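You operate a simulated robot arm through the tools that you are given. There is no shell and no other tool.

Carry out the task below with a simulated robot arm. There is one attempt and no reset: what you move stays moved.

JOB
Press the measuring table's orange oil button 3 times, then move the table to blue, then yellow, and lock it.

It is judged by the outcome, as a careful person would: the job done as asked, and still so three seconds after it is handed in. It fails if anything else is knocked over, pushed out of place, dropped, spilled or broken.

ROBOT AND FRAMES
A 6-joint arm with a four-finger gripper, fixed in place. Base frame: the origin is at the foot of the arm, x ahead of it, y to its left, z up. Lengths are in mm, angles in rad, forces in N, time in s.
Its first joint turns from -2.897 to 2.897 rad. Payload 3.43 kg.
The tool frame sits at the grasp point between the pads (the TCP): z along the fingers, y along the line on which they close. The tips reach 30 mm beyond it. Largest opening 120 mm; the body of the gripper starts 85 mm behind the TCP.
Orientation is that of the tool frame in the base frame, as a unit quaternion [x, y, z, w]. With the fingers straight down and closing along the base's y, the tool's x points along the base's -x, its y along +y and its z along -z.

CONTROLS
- The arm moves only by the tool play_rows. Its argument "moves" is one flat list of numbers, 7 for each row, row after row: the shift along the tool's x, y, z in mm, then the turn, a rotation vector about the tool's x, y, z in rad, then the opening, from 0 (shut) to 1 (fully open). In form: [x, y, z, rx, ry, rz, grip, x, y, z, rx, ry, rz, grip, ...]. A call has 1 to 20 rows; each row is the pose to reach, as a shift and turn from the pose commanded when the call began, along the tool's axes at that moment. Each row takes 0.2 s and may step no farther than 50 mm and 0.15 rad from the row before; otherwise, or with a gripper value out of range, the whole call is refused. A pose out of reach is approached as far as the arm can. The call stops where the force on the tool passes 50 N (or 10 N more than at its start, if that is more) or the arm is blocked; 0.2 s more then pass. The fingers move at their own pace and stop on an object; they squeeze with about 42 N. The grip force told is the motor's: it shows also when the fingers shut on nothing. Time passes only in rows, and 0.2 s behind the last, so rows that repeat a pose let the fingers close. It gives the time, the measured TCP pose, the force on the tool (base axes), the opening and the grip force at its end, in the units of the frame above (readings bear some noise), with the torque about the TCP (base axes, N m) and any sound that the robot's microphone picked up, and new pictures: "views" is both (left out), scene, wrist or none.
- Cameras (640 x 400 px; columns grow to the right, rows downward): "scene" is fixed at [219.9, 657.5, 1597.2]; the picture's right is [-0.75, -0.67, 0.00], its down [-0.56, 0.63, -0.53] and it looks along [0.36, -0.40, -0.85] (base axes); focal length 312 px, centre (320, 200). "wrist" rides on the gripper at [72, -17, -120] in the tool frame; the picture's right is [0.23, 0.97, 0.00], its down [-0.81, 0.19, -0.55] and it looks along [-0.54, 0.13, 0.83] (tool axes); focal length 275 px, centre (320, 200). There is no depth. A picture from a camera that has moved, and an enlarged one, comes with that camera's place and axes in the base frame and with its lens. The place of the scene camera against the robot may be out by one fixed shift of up to 18 mm in any direction.
- close_up(camera, box): a new picture of the part [left, top, right, bottom] of that camera's present view, enlarged. The clock stands still meanwhile.
- sign_off(): hands the job in; it is judged then, once.

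Places have to be worked out from the pictures, the camera data and where the tool is seen. Open the gripper and draw the arm clear of the work before you hand the job in, unless the task says otherwise.

The tools are called after ">>>" by a JSON object that holds its "fn" and its "kwargs". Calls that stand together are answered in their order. play_rows: Moves the arm, as the interface text tells. Its arguments: {"type":"object","properties":{"moves":{"type":"array","items":{"type":"number"}},"views":{"type":"string","enum":["both","scene","wrist","none"]}},"required":["moves"]} The other tools are called the same way: close_up (camera, box) takes an enlarged picture of a part of a camera's view; sign_off () hands the job in.

At the start:

```text
clock: 0.0
position: [458.0, 71.8, 1145.8]
tool_rot: [-0.001, 1.0, 0.002, -0.001]
ft_force: [0.0, 0.1, 0.3]
ft_torque: [-0.02, -0.02, -0.01]
gripper_width: 120.1
grasp_force: 0.0
```

scene: 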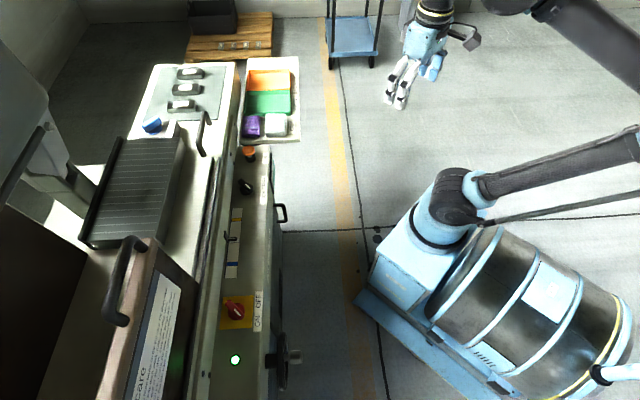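
wrist: 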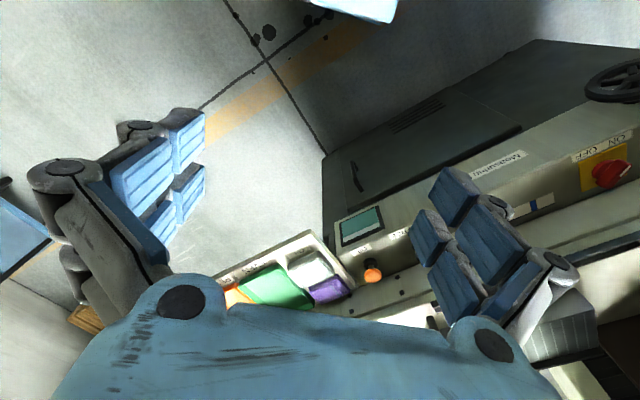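

I'll start by looking at the work area more closely before moving anything.

>>> {"fn": "close_up", "kwargs": {"camera": "scene", "box": [180, 130, 320, 250]}}

>>> {"fn": "close_up", "kwargs": {"camera": "scene", "box": [180, 240, 320, 400]}}

>>> {"fn": "close_up", "kwargs": {"camera": "wrist", "box": [320, 100, 640, 350]}}

>>> {"fn": "close_up", "kwargs": {"camera": "scene", "box": [70, 50, 320, 200]}}

```text
3.33 times, centred on (250, 190) of scene
camera zoom: at [219.9, 657.5, 1597.2], right [-0.75, -0.67, 0.0], down [-0.56, 0.63, -0.53], along [0.36, -0.4, -0.85], focal length 1038 px, centre (553, 233)
```

zoom: 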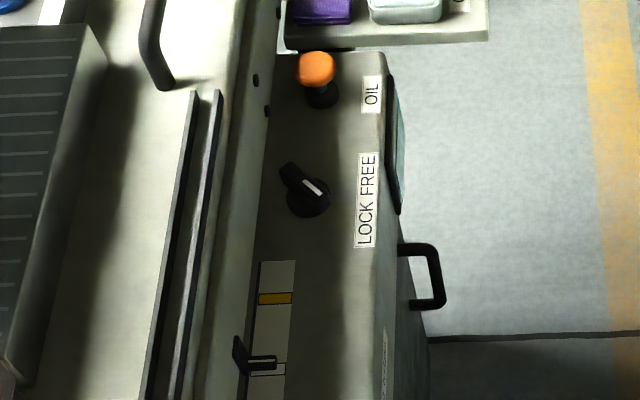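

```text
2.50 times, centred on (250, 320) of scene
camera zoom: at [219.9, 657.5, 1597.2], right [-0.75, -0.67, 0.0], down [-0.56, 0.63, -0.53], along [0.36, -0.4, -0.85], focal length 779 px, centre (495, -100)
```

zoom: 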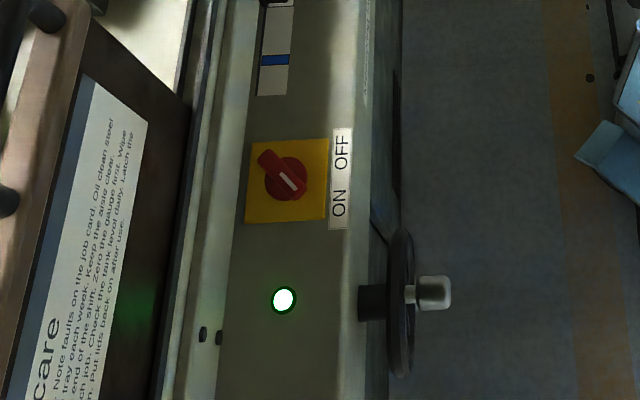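

```text
1.60 times, centred on (480, 225) of wrist
camera zoom: at [387.6, 53.6, 1266.6], right [-0.23, 0.97, 0.0], down [0.81, 0.19, 0.55], along [0.54, 0.13, -0.83], focal length 440 px, centre (64, 160)
```

zoom: 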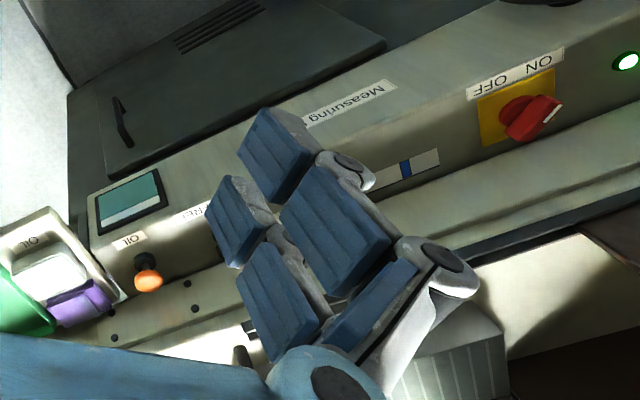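

```text
2.56 times, centred on (195, 125) of scene
camera zoom: at [219.9, 657.5, 1597.2], right [-0.75, -0.67, 0.0], down [-0.56, 0.63, -0.53], along [0.36, -0.4, -0.85], focal length 797 px, centre (640, 392)
```

zoom: 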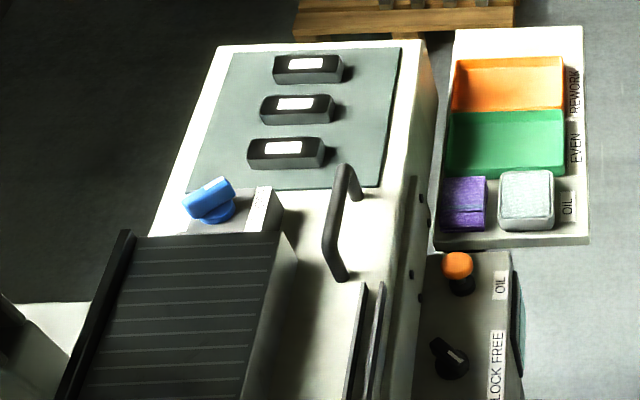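

The oil button triangulates to about (862, 298, 806). The front panel runs along about (-0.7, 0.7), and the table pointer sits between the yellow and blue bands. I'll turn the wrist about 45° to face the machine and get a better look.

>>> {"fn": "play_rows", "kwargs": {"moves": [0, 0, 0, 0, 0, -0.13, 1, 0, 0, 0, 0, 0, -0.26, 1, 0, 0, 0, 0, 0, -0.39, 1, 0, 0, 0, 0, 0, -0.52, 1, 0, 0, 0, 0, 0, -0.65, 1, 0, 0, 0, 0, 0, -0.785, 1, 0, 0, 0, 0, 0, -0.785, 1]}}

```text
clock: 1.6
position: [444.5, 69.5, 1151.3]
tool_rot: [-0.383, 0.924, -0.002, 0.005]
ft_force: [0.4, 0.5, 0.1]
ft_torque: [0.03, 0.0, 0.01]
gripper_width: 120.0
grasp_force: 0.0
camera wrist: at [405.8, 7.0, 1270.8], right [-0.85, 0.52, -0.01], down [0.43, 0.71, 0.56], along [0.3, 0.47, -0.83], focal length 275 px, centre (320, 200)
```

scene: 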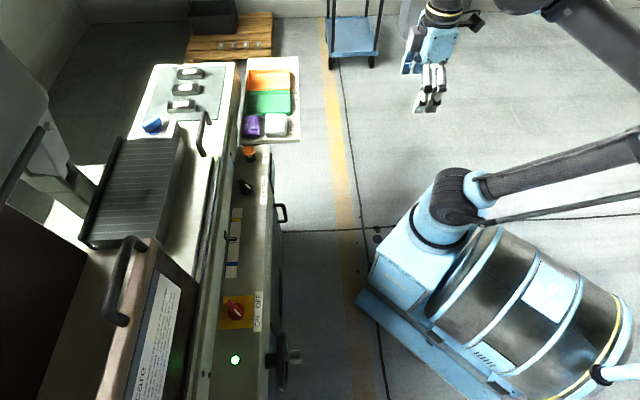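
wrist: 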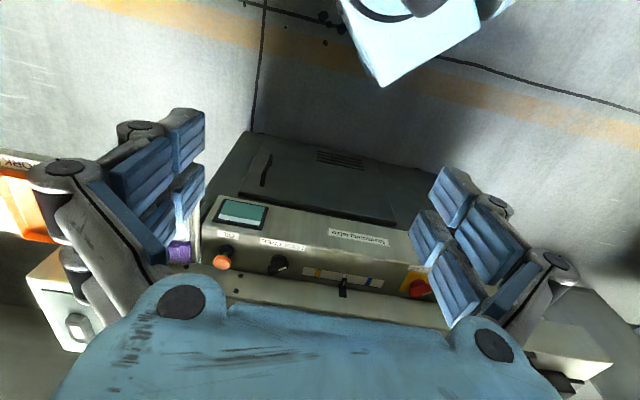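

The gripper body hides the far part of the machine. I'll move about 250 mm toward it at the same height to see the panel, knob, pointer and table.

>>> {"fn": "play_rows", "kwargs": {"moves": [-40, 0, 0, 0, 0, 0, 1, -85, 0, 0, 0, 0, 0, 1, -130, 0, 0, 0, 0, 0, 1, -175, 0, 0, 0, 0, 0, 1, -215, 0, 0, 0, 0, 0, 1, -250, 0, 0, 0, 0, 0, 1, -250, 0, 0, 0, 0, 0, 1]}}

```text
clock: 3.2
position: [619.0, 248.4, 1153.3]
tool_rot: [-0.383, 0.924, -0.002, 0.006]
ft_force: [-0.5, 0.7, -0.5]
ft_torque: [-0.04, 0.01, 0.0]
gripper_width: 120.1
grasp_force: 0.0
camera wrist: at [580.3, 185.1, 1272.4], right [-0.85, 0.53, -0.01], down [0.43, 0.71, 0.56], along [0.3, 0.47, -0.83], focal length 275 px, centre (320, 200)
```

scene: 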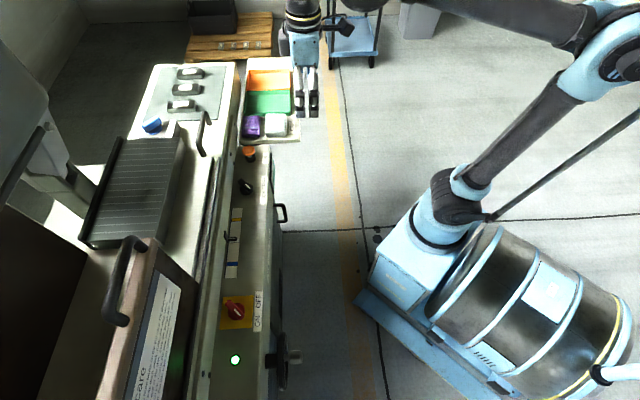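
wrist: 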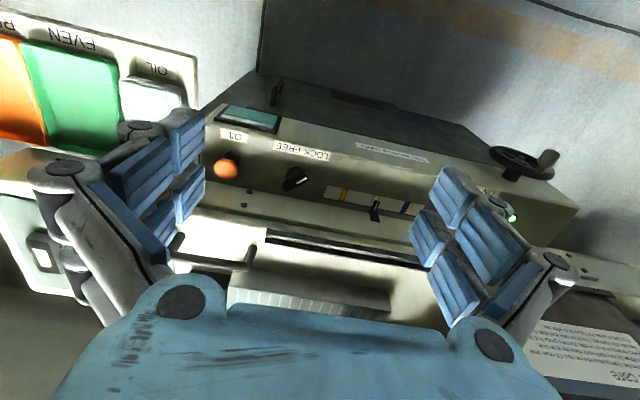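

>>> {"fn": "close_up", "kwargs": {"camera": "wrist", "box": [200, 90, 460, 240]}}

>>> {"fn": "close_up", "kwargs": {"camera": "wrist", "box": [250, 140, 350, 200]}}

>>> {"fn": "close_up", "kwargs": {"camera": "wrist", "box": [150, 200, 460, 330]}}

```text
2.46 times, centred on (330, 165) of wrist
camera zoom: at [580.3, 185.1, 1272.4], right [-0.85, 0.53, -0.01], down [0.43, 0.71, 0.56], along [0.3, 0.47, -0.83], focal length 678 px, centre (295, 286)
```

zoom: 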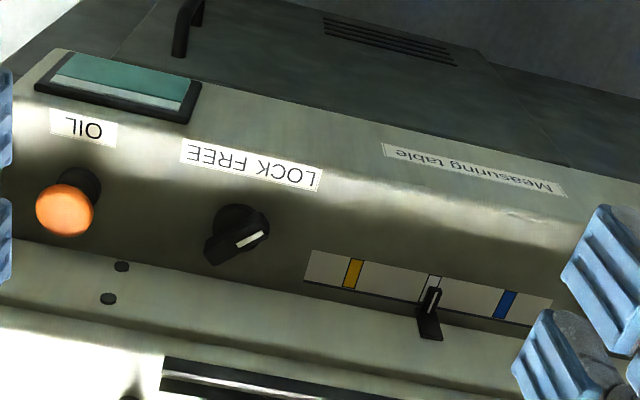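

```text
6.40 times, centred on (300, 170) of wrist
camera zoom: at [580.3, 185.1, 1272.4], right [-0.85, 0.53, -0.01], down [0.43, 0.71, 0.56], along [0.3, 0.47, -0.83], focal length 1762 px, centre (448, 392)
```

zoom: 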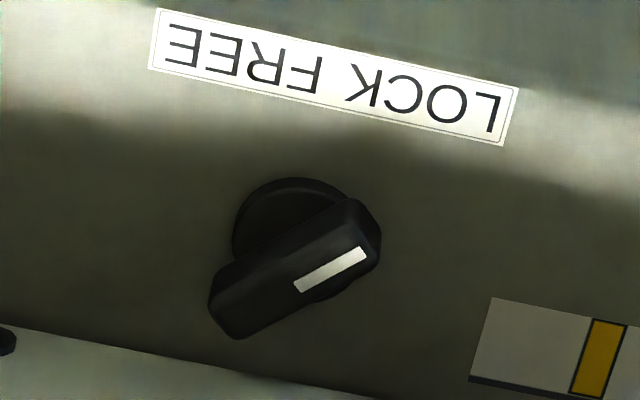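

```text
2.06 times, centred on (305, 265) of wrist
camera zoom: at [580.3, 185.1, 1272.4], right [-0.85, 0.53, -0.01], down [0.43, 0.71, 0.56], along [0.3, 0.47, -0.83], focal length 568 px, centre (351, 66)
```

zoom: 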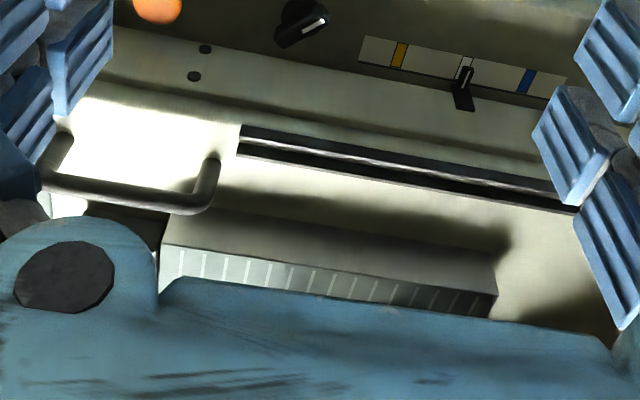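

The knob's white mark points at LOCK, so the table is locked now; the pointer is at a white band between yellow and blue. The knob top is near (771, 393, 790) and the oil button cap near (865, 297, 802) with a vertical axis, so I'll go above the button with the fingers shut.

>>> {"fn": "play_rows", "kwargs": {"moves": [-34, -23, 10, 0, 0, 0, 0, -68, -46, 25, 0, 0, 0, 0, -103, -69, 40, 0, 0, 0, 0, -137, -92, 60, 0, 0, 0, 0, -172, -115, 80, 0, 0, 0, 0, -206, -138, 100, 0, 0, 0, 0, -206, -138, 140, 0, 0, 0, 0, -206, -138, 180, 0, 0, 0, 0, -206, -138, 220, 0, 0, 0, 0, -206, -138, 220, 0, 0, 0, 0]}}

```text
clock: 5.4
position: [865.9, 296.0, 938.0]
tool_rot: [-0.383, 0.924, 0.0, 0.005]
ft_force: [-0.9, 0.9, 1.3]
ft_torque: [0.0, -0.01, 0.01]
gripper_width: 0.1
grasp_force: 33.2
camera wrist: at [827.0, 232.0, 1057.3], right [-0.85, 0.53, -0.01], down [0.43, 0.71, 0.56], along [0.3, 0.47, -0.83], focal length 275 px, centre (320, 200)
```

scene: 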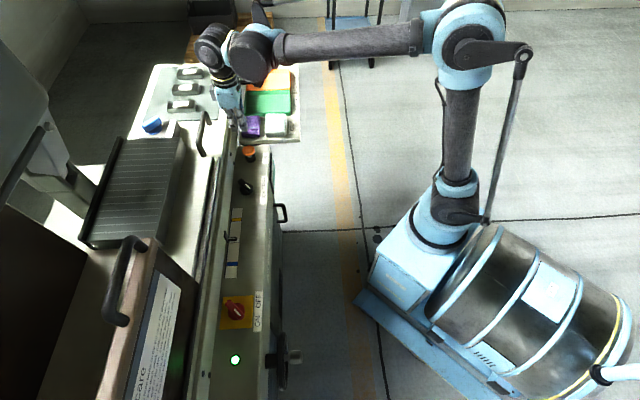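
wrist: 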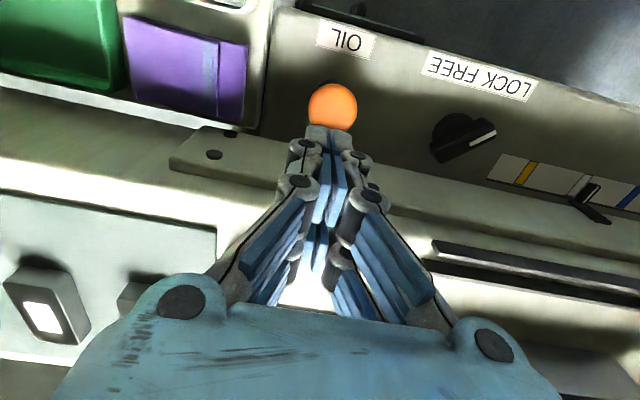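

The camera and fingers don't project quite where I expected, so I'll zoom in to identify the fingertips and the button before descending.

>>> {"fn": "close_up", "kwargs": {"camera": "wrist", "box": [250, 70, 410, 210]}}

>>> {"fn": "close_up", "kwargs": {"camera": "scene", "box": [190, 70, 300, 190]}}

```text
2.86 times, centred on (330, 140) of wrist
camera zoom: at [827.0, 232.0, 1057.3], right [-0.85, 0.53, -0.01], down [0.43, 0.71, 0.56], along [0.3, 0.47, -0.83], focal length 786 px, centre (291, 371)
```

zoom: 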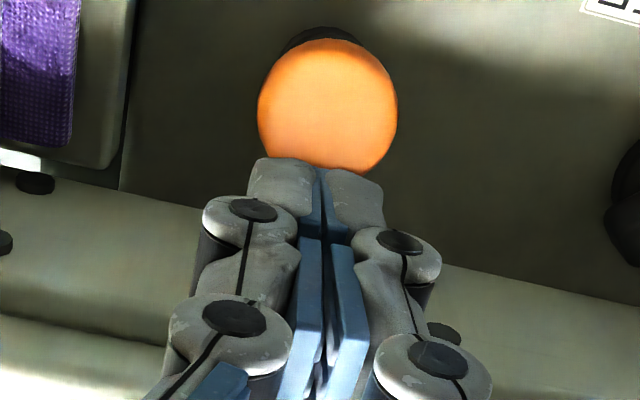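

```text
3.33 times, centred on (245, 130) of scene
camera zoom: at [219.9, 657.5, 1597.2], right [-0.75, -0.67, 0.0], down [-0.56, 0.63, -0.53], along [0.36, -0.4, -0.85], focal length 1038 px, centre (570, 433)
```

zoom: 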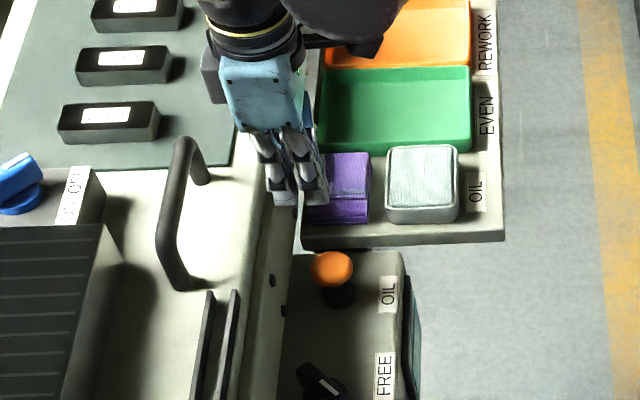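

From the wrist views alone the cap is nearer (854, 291, 818), and the scene camera looks shifted about 13 mm in y. I'll correct sideways, come down 30 mm, and look again before touching it.

>>> {"fn": "play_rows", "kwargs": {"moves": [6, 3, 5, 0, 0, 0, 0, 12, 5, 15, 0, 0, 0, 0, 12, 5, 30, 0, 0, 0, 0, 12, 5, 30, 0, 0, 0, 0]}}

>>> {"fn": "close_up", "kwargs": {"camera": "wrist", "box": [250, 70, 410, 210]}}

>>> {"fn": "close_up", "kwargs": {"camera": "scene", "box": [190, 70, 300, 190]}}

```text
clock: 6.4
position: [854.2, 291.6, 907.8]
tool_rot: [-0.382, 0.924, -0.002, 0.005]
ft_force: [0.8, 0.7, -0.2]
ft_torque: [-0.03, 0.03, -0.01]
gripper_width: 0.0
grasp_force: 33.2
camera wrist: at [815.3, 227.5, 1026.1], right [-0.85, 0.53, -0.01], down [0.43, 0.71, 0.56], along [0.3, 0.47, -0.83], focal length 275 px, centre (320, 200)
```

scene: 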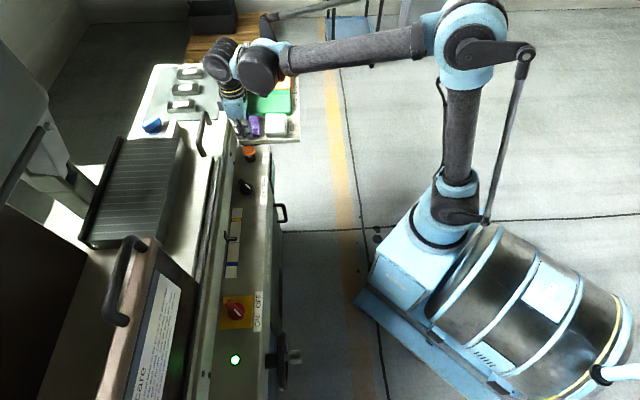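
wrist: 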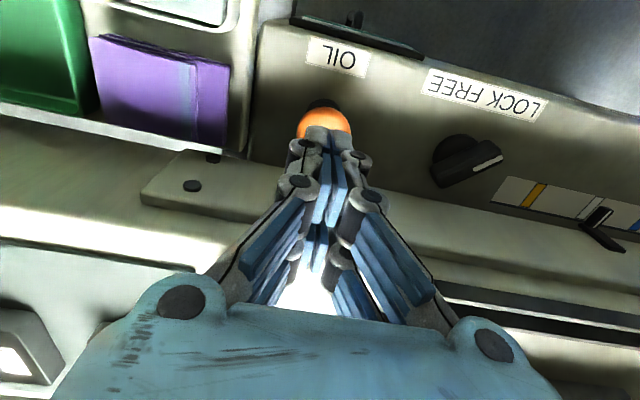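

```text
2.86 times, centred on (330, 140) of wrist
camera zoom: at [815.3, 227.5, 1026.1], right [-0.85, 0.53, -0.01], down [0.43, 0.71, 0.56], along [0.3, 0.47, -0.83], focal length 786 px, centre (291, 371)
```

zoom: 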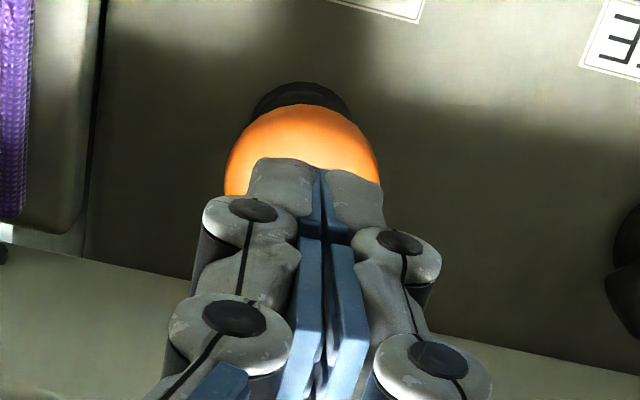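

```text
3.33 times, centred on (245, 130) of scene
camera zoom: at [219.9, 657.5, 1597.2], right [-0.75, -0.67, 0.0], down [-0.56, 0.63, -0.53], along [0.36, -0.4, -0.85], focal length 1038 px, centre (570, 433)
```

zoom: 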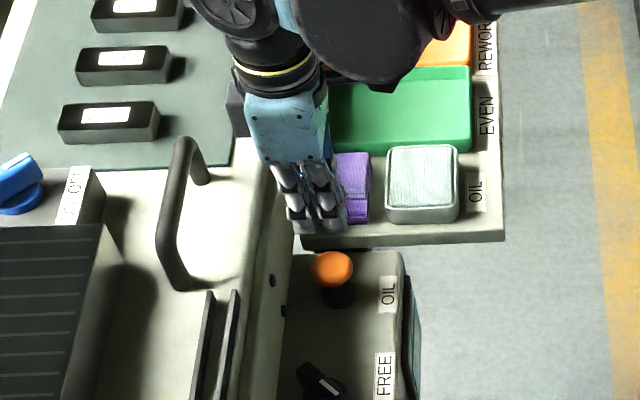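

The tips now sit above the orange cap, within a few mm laterally. I'll descend slowly and watch the force for contact.

>>> {"fn": "play_rows", "kwargs": {"moves": [0, 0, 5, 0, 0, 0, 0, 0, 0, 10, 0, 0, 0, 0, 0, 0, 15, 0, 0, 0, 0, 0, 0, 20, 0, 0, 0, 0, 0, 0, 25, 0, 0, 0, 0, 0, 0, 30, 0, 0, 0, 0, 0, 0, 35, 0, 0, 0, 0]}}

>>> {"fn": "close_up", "kwargs": {"camera": "scene", "box": [190, 70, 300, 190]}}

>>> {"fn": "close_up", "kwargs": {"camera": "wrist", "box": [250, 70, 410, 210]}}

```text
clock: 8.0
position: [855.5, 292.0, 870.7]
tool_rot: [-0.383, 0.924, -0.001, 0.005]
ft_force: [0.4, -0.1, -0.4]
ft_torque: [0.05, 0.01, -0.02]
gripper_width: 0.0
grasp_force: 33.3
camera wrist: at [816.0, 228.4, 991.3], right [-0.85, 0.53, -0.01], down [0.43, 0.71, 0.56], along [0.3, 0.47, -0.83], focal length 275 px, centre (320, 200)
```

scene: 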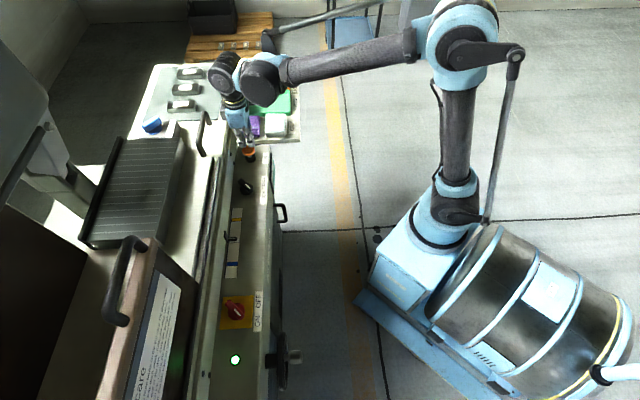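
wrist: 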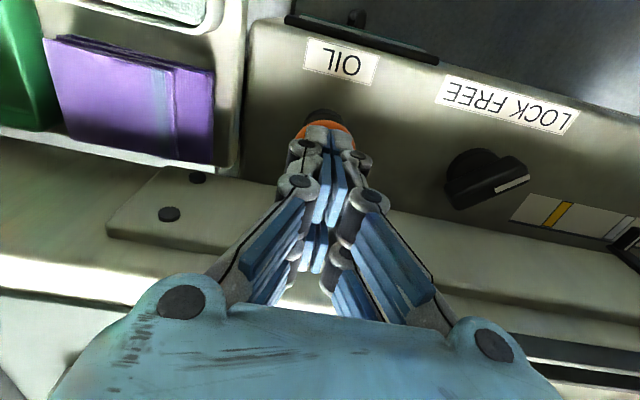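

```text
3.33 times, centred on (245, 130) of scene
camera zoom: at [219.9, 657.5, 1597.2], right [-0.75, -0.67, 0.0], down [-0.56, 0.63, -0.53], along [0.36, -0.4, -0.85], focal length 1038 px, centre (570, 433)
```

zoom: 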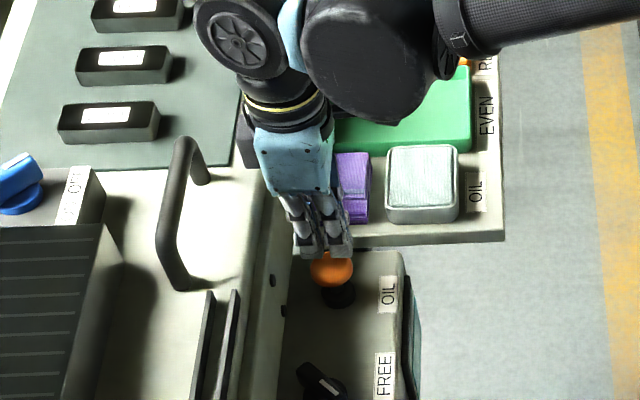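

```text
2.86 times, centred on (330, 140) of wrist
camera zoom: at [816.0, 228.4, 991.3], right [-0.85, 0.53, -0.01], down [0.43, 0.71, 0.56], along [0.3, 0.47, -0.83], focal length 786 px, centre (291, 371)
```

zoom: 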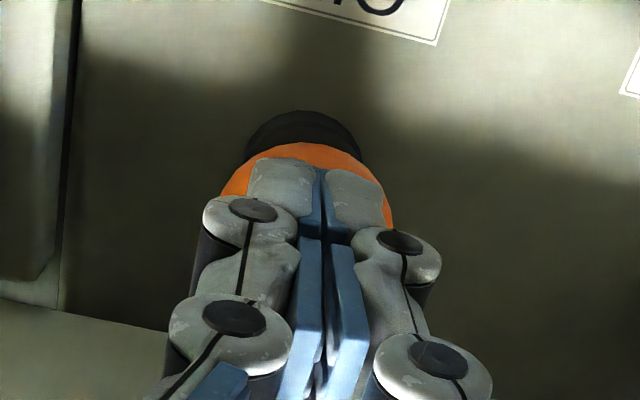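

Still no contact, with the tips just over the cap. I'll continue down in small steps.

>>> {"fn": "play_rows", "kwargs": {"moves": [0, 0, 4, 0, 0, 0, 0, 0, 0, 8, 0, 0, 0, 0, 0, 0, 12, 0, 0, 0, 0, 0, 0, 16, 0, 0, 0, 0, 0, 0, 16, 0, 0, 0, 0], "views": "wrist"}}

>>> {"fn": "close_up", "kwargs": {"camera": "scene", "box": [220, 110, 300, 190]}}

```text
clock: 9.2
position: [856.2, 292.1, 857.6]
tool_rot: [-0.383, 0.924, -0.002, 0.005]
ft_force: [0.1, 0.6, -0.6]
ft_torque: [-0.02, 0.0, -0.02]
gripper_width: 0.0
grasp_force: 33.8
camera wrist: at [816.5, 228.2, 975.8], right [-0.85, 0.53, -0.01], down [0.43, 0.71, 0.56], along [0.3, 0.47, -0.83], focal length 275 px, centre (320, 200)
```

wrist: 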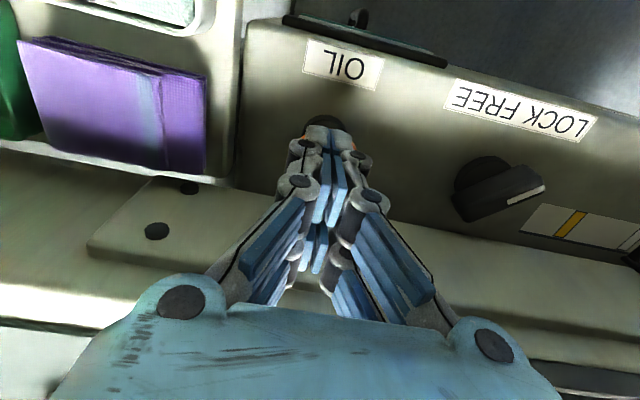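

```text
5.00 times, centred on (260, 150) of scene
camera zoom: at [219.9, 657.5, 1597.2], right [-0.75, -0.67, 0.0], down [-0.56, 0.63, -0.53], along [0.36, -0.4, -0.85], focal length 1557 px, centre (620, 450)
```

zoom: 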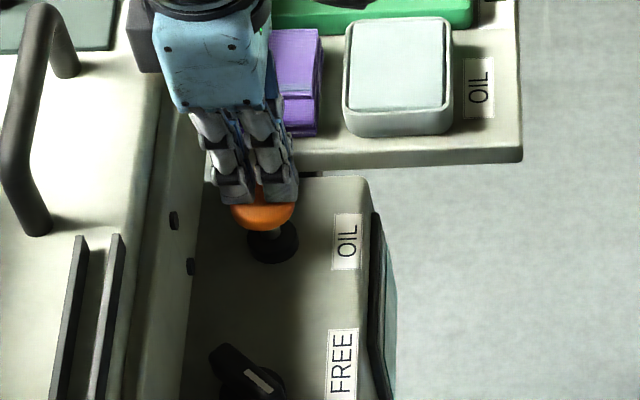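

The tips are aligned and almost touching the cap, with no force yet. I'll go down another 12 mm at 3 mm per row.

>>> {"fn": "play_rows", "kwargs": {"moves": [0, 0, 3, 0, 0, 0, 0, 0, 0, 6, 0, 0, 0, 0, 0, 0, 9, 0, 0, 0, 0, 0, 0, 12, 0, 0, 0, 0, 0, 0, 12, 0, 0, 0, 0], "views": "wrist"}}

>>> {"fn": "close_up", "kwargs": {"camera": "scene", "box": [220, 110, 300, 190]}}

```text
clock: 10.4
position: [855.9, 291.4, 843.3]
tool_rot: [-0.382, 0.924, -0.001, 0.004]
ft_force: [-3.4, 0.3, 6.8]
ft_torque: [0.01, 0.12, 0.0]
gripper_width: 6.1
grasp_force: 33.6
heard: click
camera wrist: at [816.5, 227.7, 963.2], right [-0.85, 0.53, -0.01], down [0.43, 0.71, 0.56], along [0.3, 0.47, -0.83], focal length 275 px, centre (320, 200)
```

wrist: 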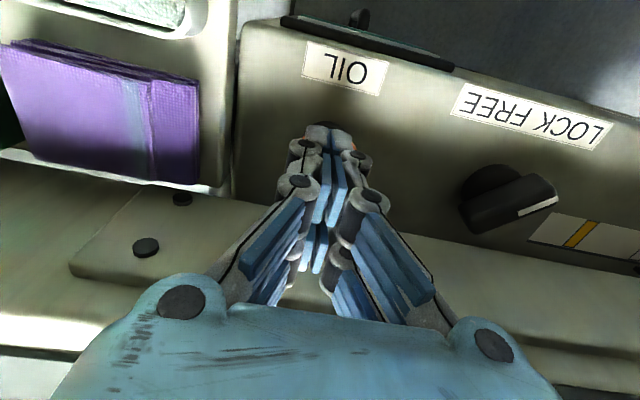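

```text
5.00 times, centred on (260, 150) of scene
camera zoom: at [219.9, 657.5, 1597.2], right [-0.75, -0.67, 0.0], down [-0.56, 0.63, -0.53], along [0.36, -0.4, -0.85], focal length 1557 px, centre (620, 450)
```

zoom: 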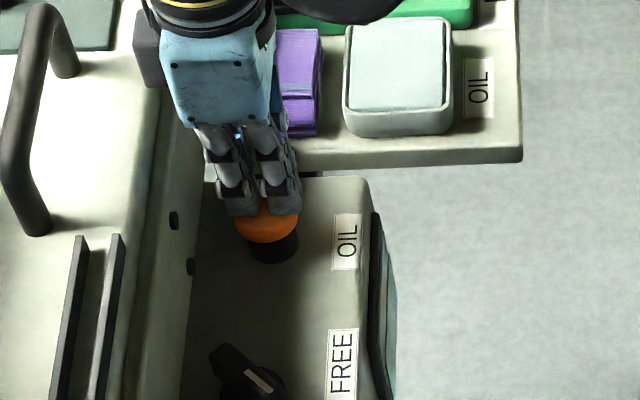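

I heard one click with about 7 N on the cap, so that's press one. Now I'll lift about 20 mm to let it spring back.

>>> {"fn": "play_rows", "kwargs": {"moves": [0, 0, -5, 0, 0, 0, 0, 0, 0, -10, 0, 0, 0, 0, 0, 0, -15, 0, 0, 0, 0, 0, 0, -20, 0, 0, 0, 0, 0, 0, -20, 0, 0, 0, 0], "views": "wrist"}}

>>> {"fn": "close_up", "kwargs": {"camera": "scene", "box": [220, 110, 300, 190]}}

```text
clock: 11.6
position: [855.7, 292.8, 862.8]
tool_rot: [-0.382, 0.924, -0.001, 0.006]
ft_force: [-0.4, 0.9, -1.0]
ft_torque: [-0.01, 0.0, -0.01]
gripper_width: 0.1
grasp_force: 33.0
camera wrist: at [817.3, 228.1, 983.1], right [-0.85, 0.53, -0.01], down [0.43, 0.71, 0.56], along [0.3, 0.47, -0.83], focal length 275 px, centre (320, 200)
```

wrist: 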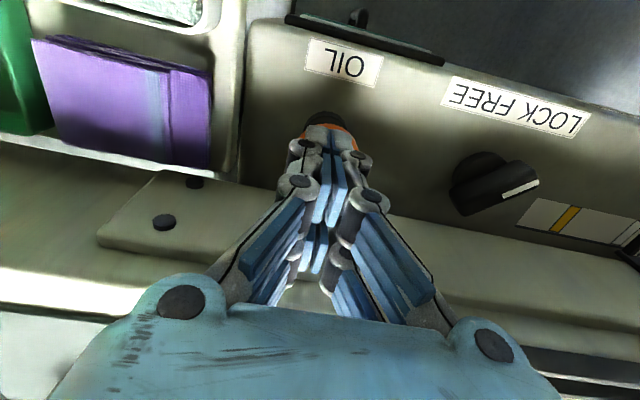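

```text
5.00 times, centred on (260, 150) of scene
camera zoom: at [219.9, 657.5, 1597.2], right [-0.75, -0.67, 0.0], down [-0.56, 0.63, -0.53], along [0.36, -0.4, -0.85], focal length 1557 px, centre (620, 450)
```

zoom: 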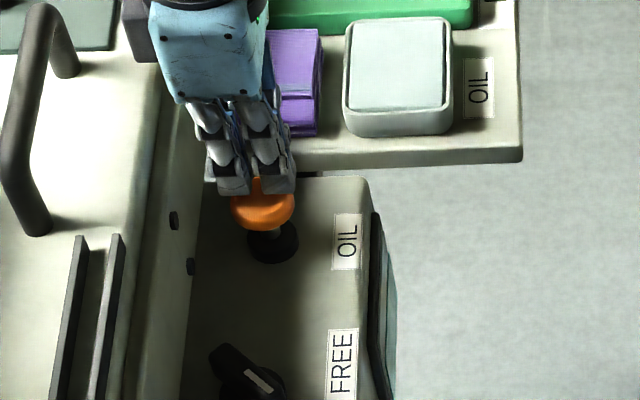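

The cap has sprung back up on its stem. I'll make press two by going down 20 mm to the same depth that clicked, holding briefly, then lifting.

>>> {"fn": "play_rows", "kwargs": {"moves": [0, 0, 5, 0, 0, 0, 0, 0, 0, 10, 0, 0, 0, 0, 0, 0, 14, 0, 0, 0, 0, 0, 0, 17, 0, 0, 0, 0, 0, 0, 20, 0, 0, 0, 0, 0, 0, 20, 0, 0, 0, 0], "views": "scene"}}

```text
clock: 13.0
position: [855.1, 292.1, 843.3]
tool_rot: [-0.383, 0.924, -0.002, 0.005]
ft_force: [2.2, 0.7, 6.5]
ft_torque: [0.01, -0.05, 0.0]
gripper_width: 5.9
grasp_force: 33.7
heard: click
```

scene: 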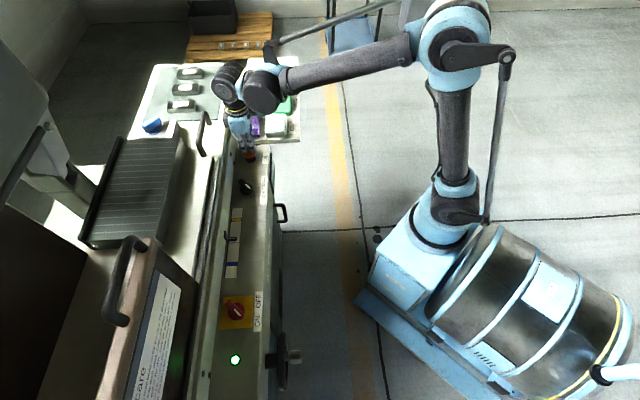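

That was the second click. Lifting 20 mm to release.

>>> {"fn": "play_rows", "kwargs": {"moves": [0, 0, -5, 0, 0, 0, 0, 0, 0, -10, 0, 0, 0, 0, 0, 0, -15, 0, 0, 0, 0, 0, 0, -20, 0, 0, 0, 0, 0, 0, -20, 0, 0, 0, 0], "views": "none"}}

>>> {"fn": "close_up", "kwargs": {"camera": "scene", "box": [220, 110, 300, 190]}}

```text
clock: 14.2
position: [856.5, 291.2, 862.9]
tool_rot: [-0.383, 0.924, -0.002, 0.005]
ft_force: [-0.2, 0.0, 0.0]
ft_torque: [0.02, -0.01, 0.03]
gripper_width: 0.0
grasp_force: 33.6
```

```text
5.00 times, centred on (260, 150) of scene
camera zoom: at [219.9, 657.5, 1597.2], right [-0.75, -0.67, 0.0], down [-0.56, 0.63, -0.53], along [0.36, -0.4, -0.85], focal length 1557 px, centre (620, 450)
```

zoom: 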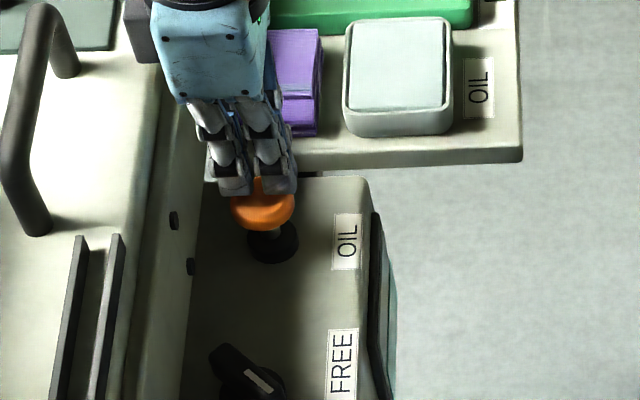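

The button is up again after two clicks. Now the third and last press, same stroke.

>>> {"fn": "play_rows", "kwargs": {"moves": [0, 0, 5, 0, 0, 0, 0, 0, 0, 10, 0, 0, 0, 0, 0, 0, 14, 0, 0, 0, 0, 0, 0, 17, 0, 0, 0, 0, 0, 0, 20, 0, 0, 0, 0, 0, 0, 20, 0, 0, 0, 0], "views": "none"}}

```text
clock: 15.6
position: [853.5, 292.5, 843.6]
tool_rot: [-0.383, 0.924, -0.001, 0.005]
ft_force: [2.5, 1.3, 6.2]
ft_torque: [0.05, -0.02, 0.01]
gripper_width: 6.1
grasp_force: 33.2
heard: click
```

Three clicks in total. Now I'll lift clear of the button, move over the knob near (764, 386, top about 808) and turn the tool so the fingers would straddle its bar, which points at about 189° in the base frame.

>>> {"fn": "play_rows", "kwargs": {"moves": [0, 0, -10, 0, 0, 0, 0, 0, 0, -35, 0, 0, 0, 0, 0, 0, -70, 0, 0, 0, 0, -1, 30, -80, 0, 0, 0.1, 0.2, -1, 65, -80, 0, 0, 0.22, 0.4, -2, 100, -80, 0, 0, 0.35, 0.5, -2.5, 130, -80, 0, 0, 0.48, 0.5, -2.5, 130, -80, 0, 0, 0.61, 0.5, -2.5, 130, -80, 0, 0, 0.66, 0.5, -2.5, 130, -80, 0, 0, 0.66, 0.5]}}

>>> {"fn": "close_up", "kwargs": {"camera": "wrist", "box": [220, 40, 460, 190]}}

>>> {"fn": "close_up", "kwargs": {"camera": "scene", "box": [190, 120, 310, 220]}}

```text
clock: 17.8
position: [763.9, 385.8, 923.7]
tool_rot: [-0.062, 0.998, 0.001, 0.005]
ft_force: [-0.6, 0.4, -0.8]
ft_torque: [0.01, 0.0, -0.02]
gripper_width: 60.0
grasp_force: 0.1
camera wrist: at [695.4, 358.5, 1042.6], right [-0.35, 0.94, 0.0], down [0.77, 0.29, 0.56], along [0.53, 0.19, -0.83], focal length 275 px, centre (320, 200)
```

scene: 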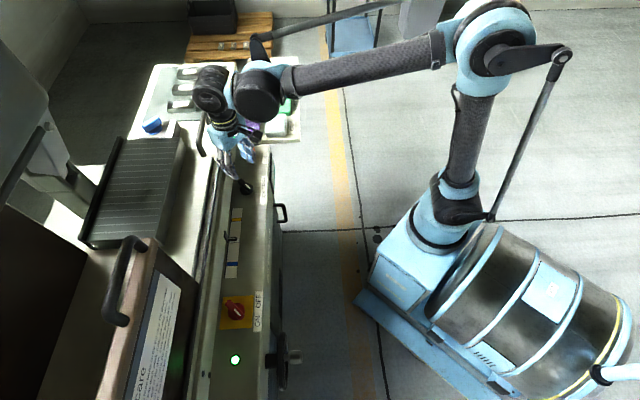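
wrist: 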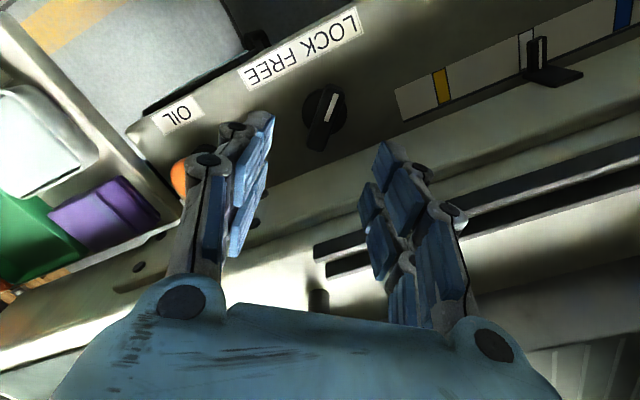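

```text
2.67 times, centred on (340, 115) of wrist
camera zoom: at [695.4, 358.5, 1042.6], right [-0.35, 0.94, 0.0], down [0.77, 0.29, 0.56], along [0.53, 0.19, -0.83], focal length 734 px, centre (267, 427)
```

zoom: 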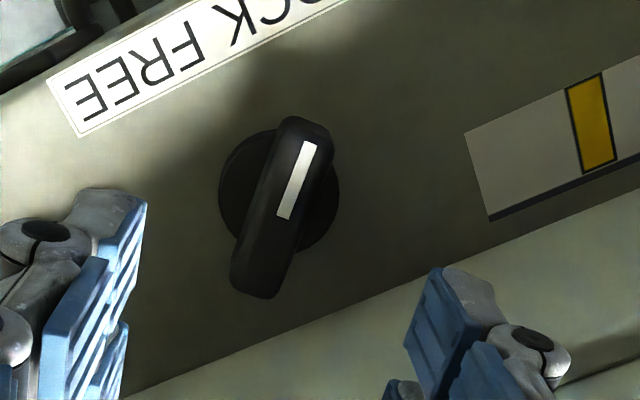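

```text
4.00 times, centred on (250, 170) of scene
camera zoom: at [219.9, 657.5, 1597.2], right [-0.75, -0.67, 0.0], down [-0.56, 0.63, -0.53], along [0.36, -0.4, -0.85], focal length 1246 px, centre (600, 320)
```

zoom: 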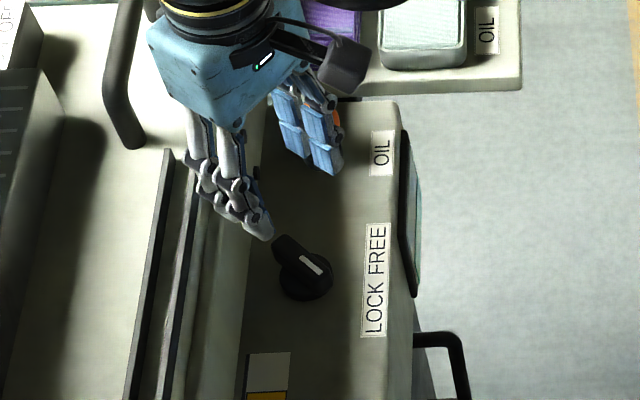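

The refined views put the knob bar at (764, 387), top about 809, pointing at about 180°. The machine axis is at 135°, so LOCK is at 180° and FREE should be at 270°. I'll align the fingers, come down around the bar and look before closing.

>>> {"fn": "play_rows", "kwargs": {"moves": [0, 1, 20, 0, 0, 0.05, 0.5, 0, 1, 40, 0, 0, 0.105, 0.5, 0, 1, 60, 0, 0, 0.105, 0.5, 0, 1, 75, 0, 0, 0.105, 0.5, 0, 1, 80, 0, 0, 0.105, 0.5, 0, 1, 80, 0, 0, 0.105, 0.5]}}

>>> {"fn": "close_up", "kwargs": {"camera": "wrist", "box": [220, 60, 460, 210]}}

>>> {"fn": "close_up", "kwargs": {"camera": "scene", "box": [200, 140, 300, 220]}}

```text
clock: 19.2
position: [765.5, 386.8, 844.0]
tool_rot: [-0.01, 1.0, 0.0, 0.005]
ft_force: [-0.6, -0.5, -0.1]
ft_torque: [0.03, 0.01, 0.0]
gripper_width: 59.8
grasp_force: 0.1
camera wrist: at [694.5, 367.4, 962.3], right [-0.25, 0.97, 0.0], down [0.8, 0.21, 0.56], along [0.54, 0.14, -0.83], focal length 275 px, centre (320, 200)
```

scene: 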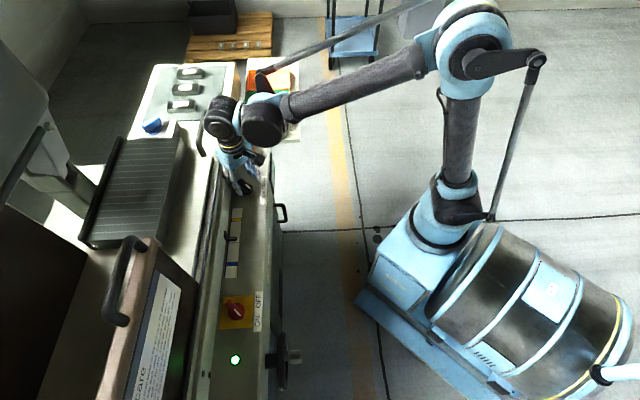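
wrist: 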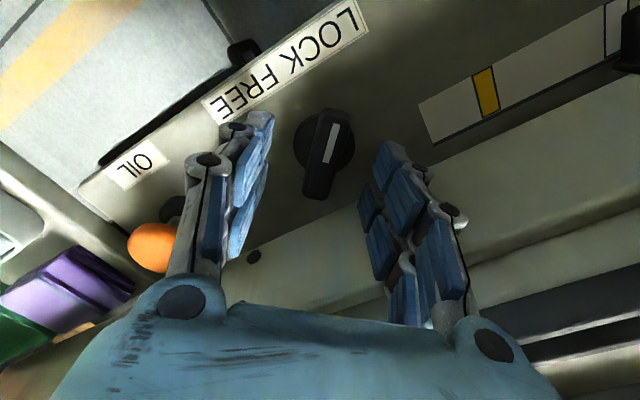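

```text
2.67 times, centred on (340, 135) of wrist
camera zoom: at [694.5, 367.4, 962.3], right [-0.25, 0.97, 0.0], down [0.8, 0.21, 0.56], along [0.54, 0.14, -0.83], focal length 734 px, centre (267, 373)
```

zoom: 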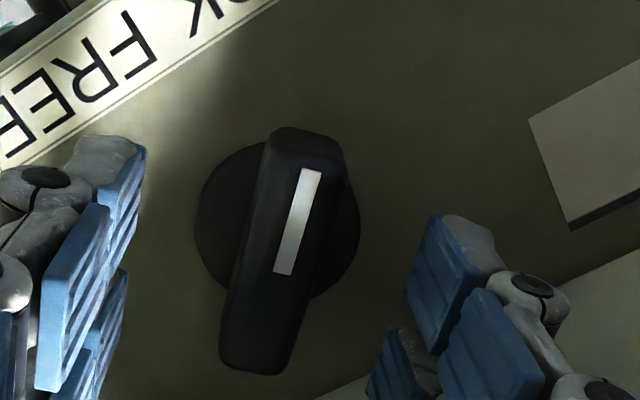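

```text
5.00 times, centred on (250, 180) of scene
camera zoom: at [219.9, 657.5, 1597.2], right [-0.75, -0.67, 0.0], down [-0.56, 0.63, -0.53], along [0.36, -0.4, -0.85], focal length 1557 px, centre (670, 300)
```

zoom: 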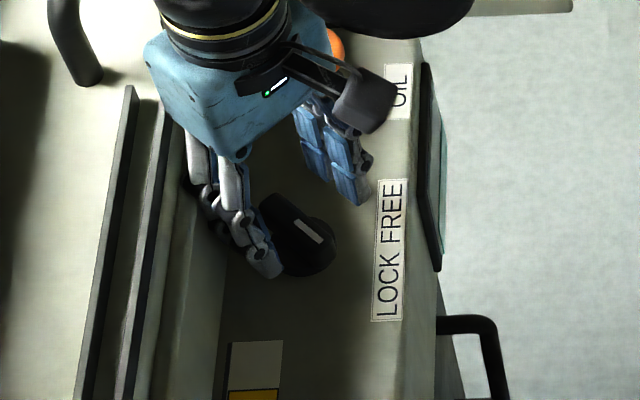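

The bar lies centred between the fingers. I'll descend 22 mm more and close on it.

>>> {"fn": "play_rows", "kwargs": {"moves": [1, 0, 8, 0, 0, 0, 0.5, 2, 0, 16, 0, 0, 0, 0.5, 2, 0, 22, 0, 0, 0, 0.5, 2, 0, 22, 0, 0, 0, 0.5, 2, 0, 22, 0, 0, 0, 0.3, 2, 0, 22, 0, 0, 0, 0.15, 2, 0, 22, 0, 0, 0, 0, 2, 0, 22, 0, 0, 0, 0]}}

>>> {"fn": "close_up", "kwargs": {"camera": "wrist", "box": [220, 60, 460, 210]}}

>>> {"fn": "close_up", "kwargs": {"camera": "scene", "box": [200, 140, 300, 220]}}

```text
clock: 20.8
position: [753.5, 389.7, 830.4]
tool_rot: [-0.012, 1.0, 0.003, 0.014]
ft_force: [13.4, 2.5, 2.4]
ft_torque: [0.04, -1.15, 0.0]
gripper_width: 17.8
grasp_force: 45.5
stopped in row 8: the force on the tool passed its limit at 52 N (the readings are from after the stop); the commanded pose is now the measured one
camera wrist: at [680.7, 368.9, 948.8], right [-0.25, 0.97, 0.0], down [0.79, 0.21, 0.57], along [0.56, 0.14, -0.82], focal length 275 px, centre (320, 200)
```

scene: 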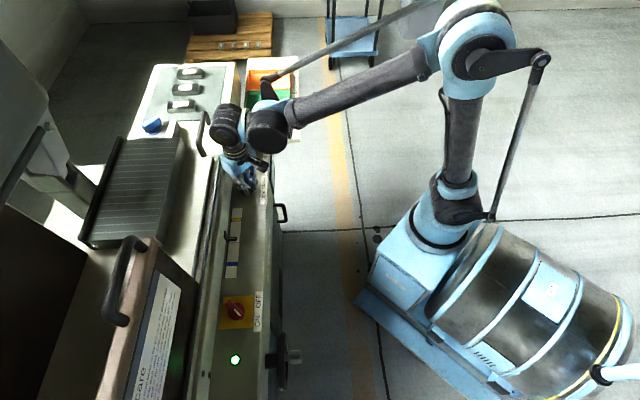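
wrist: 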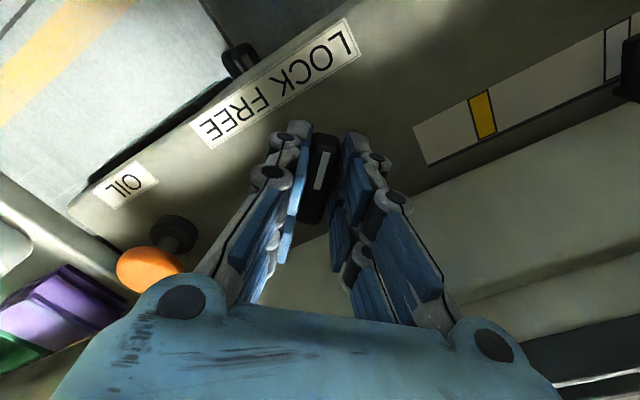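

```text
2.67 times, centred on (340, 135) of wrist
camera zoom: at [680.7, 368.9, 948.8], right [-0.25, 0.97, 0.0], down [0.79, 0.21, 0.57], along [0.56, 0.14, -0.82], focal length 734 px, centre (267, 373)
```

zoom: 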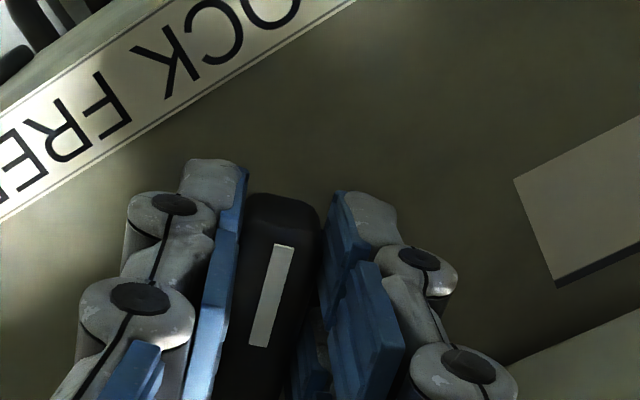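

```text
5.00 times, centred on (250, 180) of scene
camera zoom: at [219.9, 657.5, 1597.2], right [-0.75, -0.67, 0.0], down [-0.56, 0.63, -0.53], along [0.36, -0.4, -0.85], focal length 1557 px, centre (670, 300)
```

zoom: 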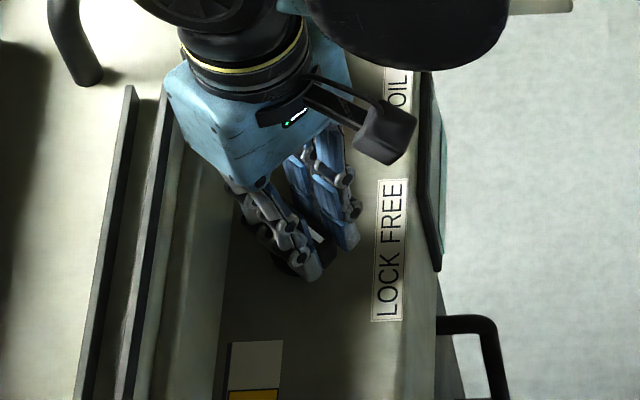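

The gripper closed on the bar (17.8 mm), but the tool was pushed about 10 mm along the bar and 8 mm up, so the tips probably touched the knob's disc. I'll open, rise a little, and recheck before regripping higher and centred.

>>> {"fn": "play_rows", "kwargs": {"moves": [0, 0, 0, 0, 0, 0, 0.3, 0, 0, 0, 0, 0, 0, 0.5, 0, 0, -10, 0, 0, 0, 0.5, 0, 0, -20, 0, 0, 0, 0.5, 0, 0, -20, 0, 0, 0, 0.5]}}

>>> {"fn": "close_up", "kwargs": {"camera": "wrist", "box": [220, 60, 460, 210]}}

>>> {"fn": "close_up", "kwargs": {"camera": "scene", "box": [200, 140, 300, 220]}}

```text
clock: 22.0
position: [752.6, 388.9, 850.3]
tool_rot: [-0.011, 1.0, 0.001, 0.012]
ft_force: [-0.3, 0.0, 0.1]
ft_torque: [0.03, -0.01, 0.0]
gripper_width: 59.9
grasp_force: 0.1
camera wrist: at [679.9, 368.0, 967.8], right [-0.25, 0.97, 0.0], down [0.79, 0.21, 0.57], along [0.55, 0.14, -0.82], focal length 275 px, centre (320, 200)
```

scene: 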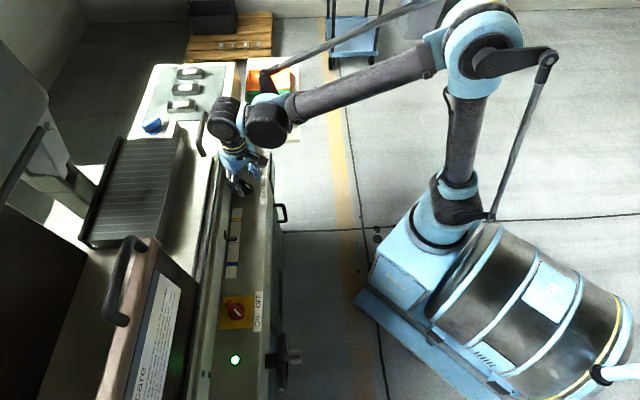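
wrist: 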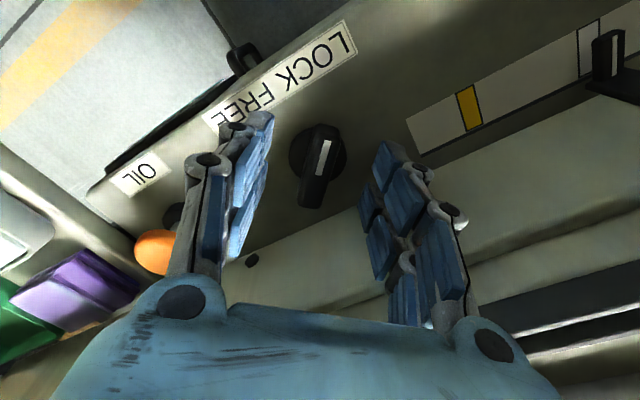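

```text
2.67 times, centred on (340, 135) of wrist
camera zoom: at [679.9, 368.0, 967.8], right [-0.25, 0.97, 0.0], down [0.79, 0.21, 0.57], along [0.55, 0.14, -0.82], focal length 734 px, centre (267, 373)
```

zoom: 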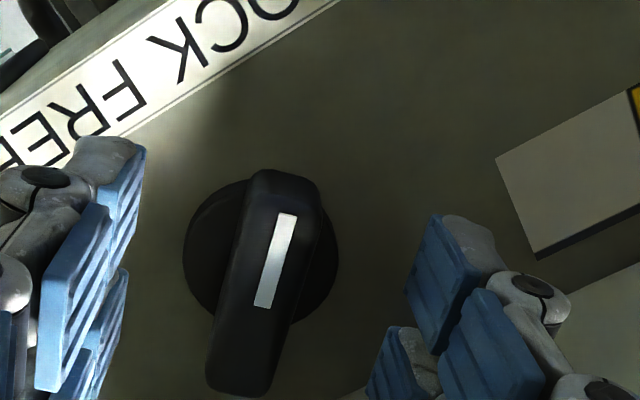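

```text
5.00 times, centred on (250, 180) of scene
camera zoom: at [219.9, 657.5, 1597.2], right [-0.75, -0.67, 0.0], down [-0.56, 0.63, -0.53], along [0.36, -0.4, -0.85], focal length 1557 px, centre (670, 300)
```

zoom: 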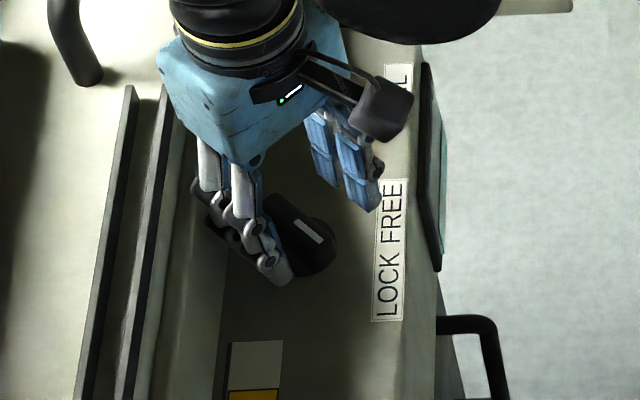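

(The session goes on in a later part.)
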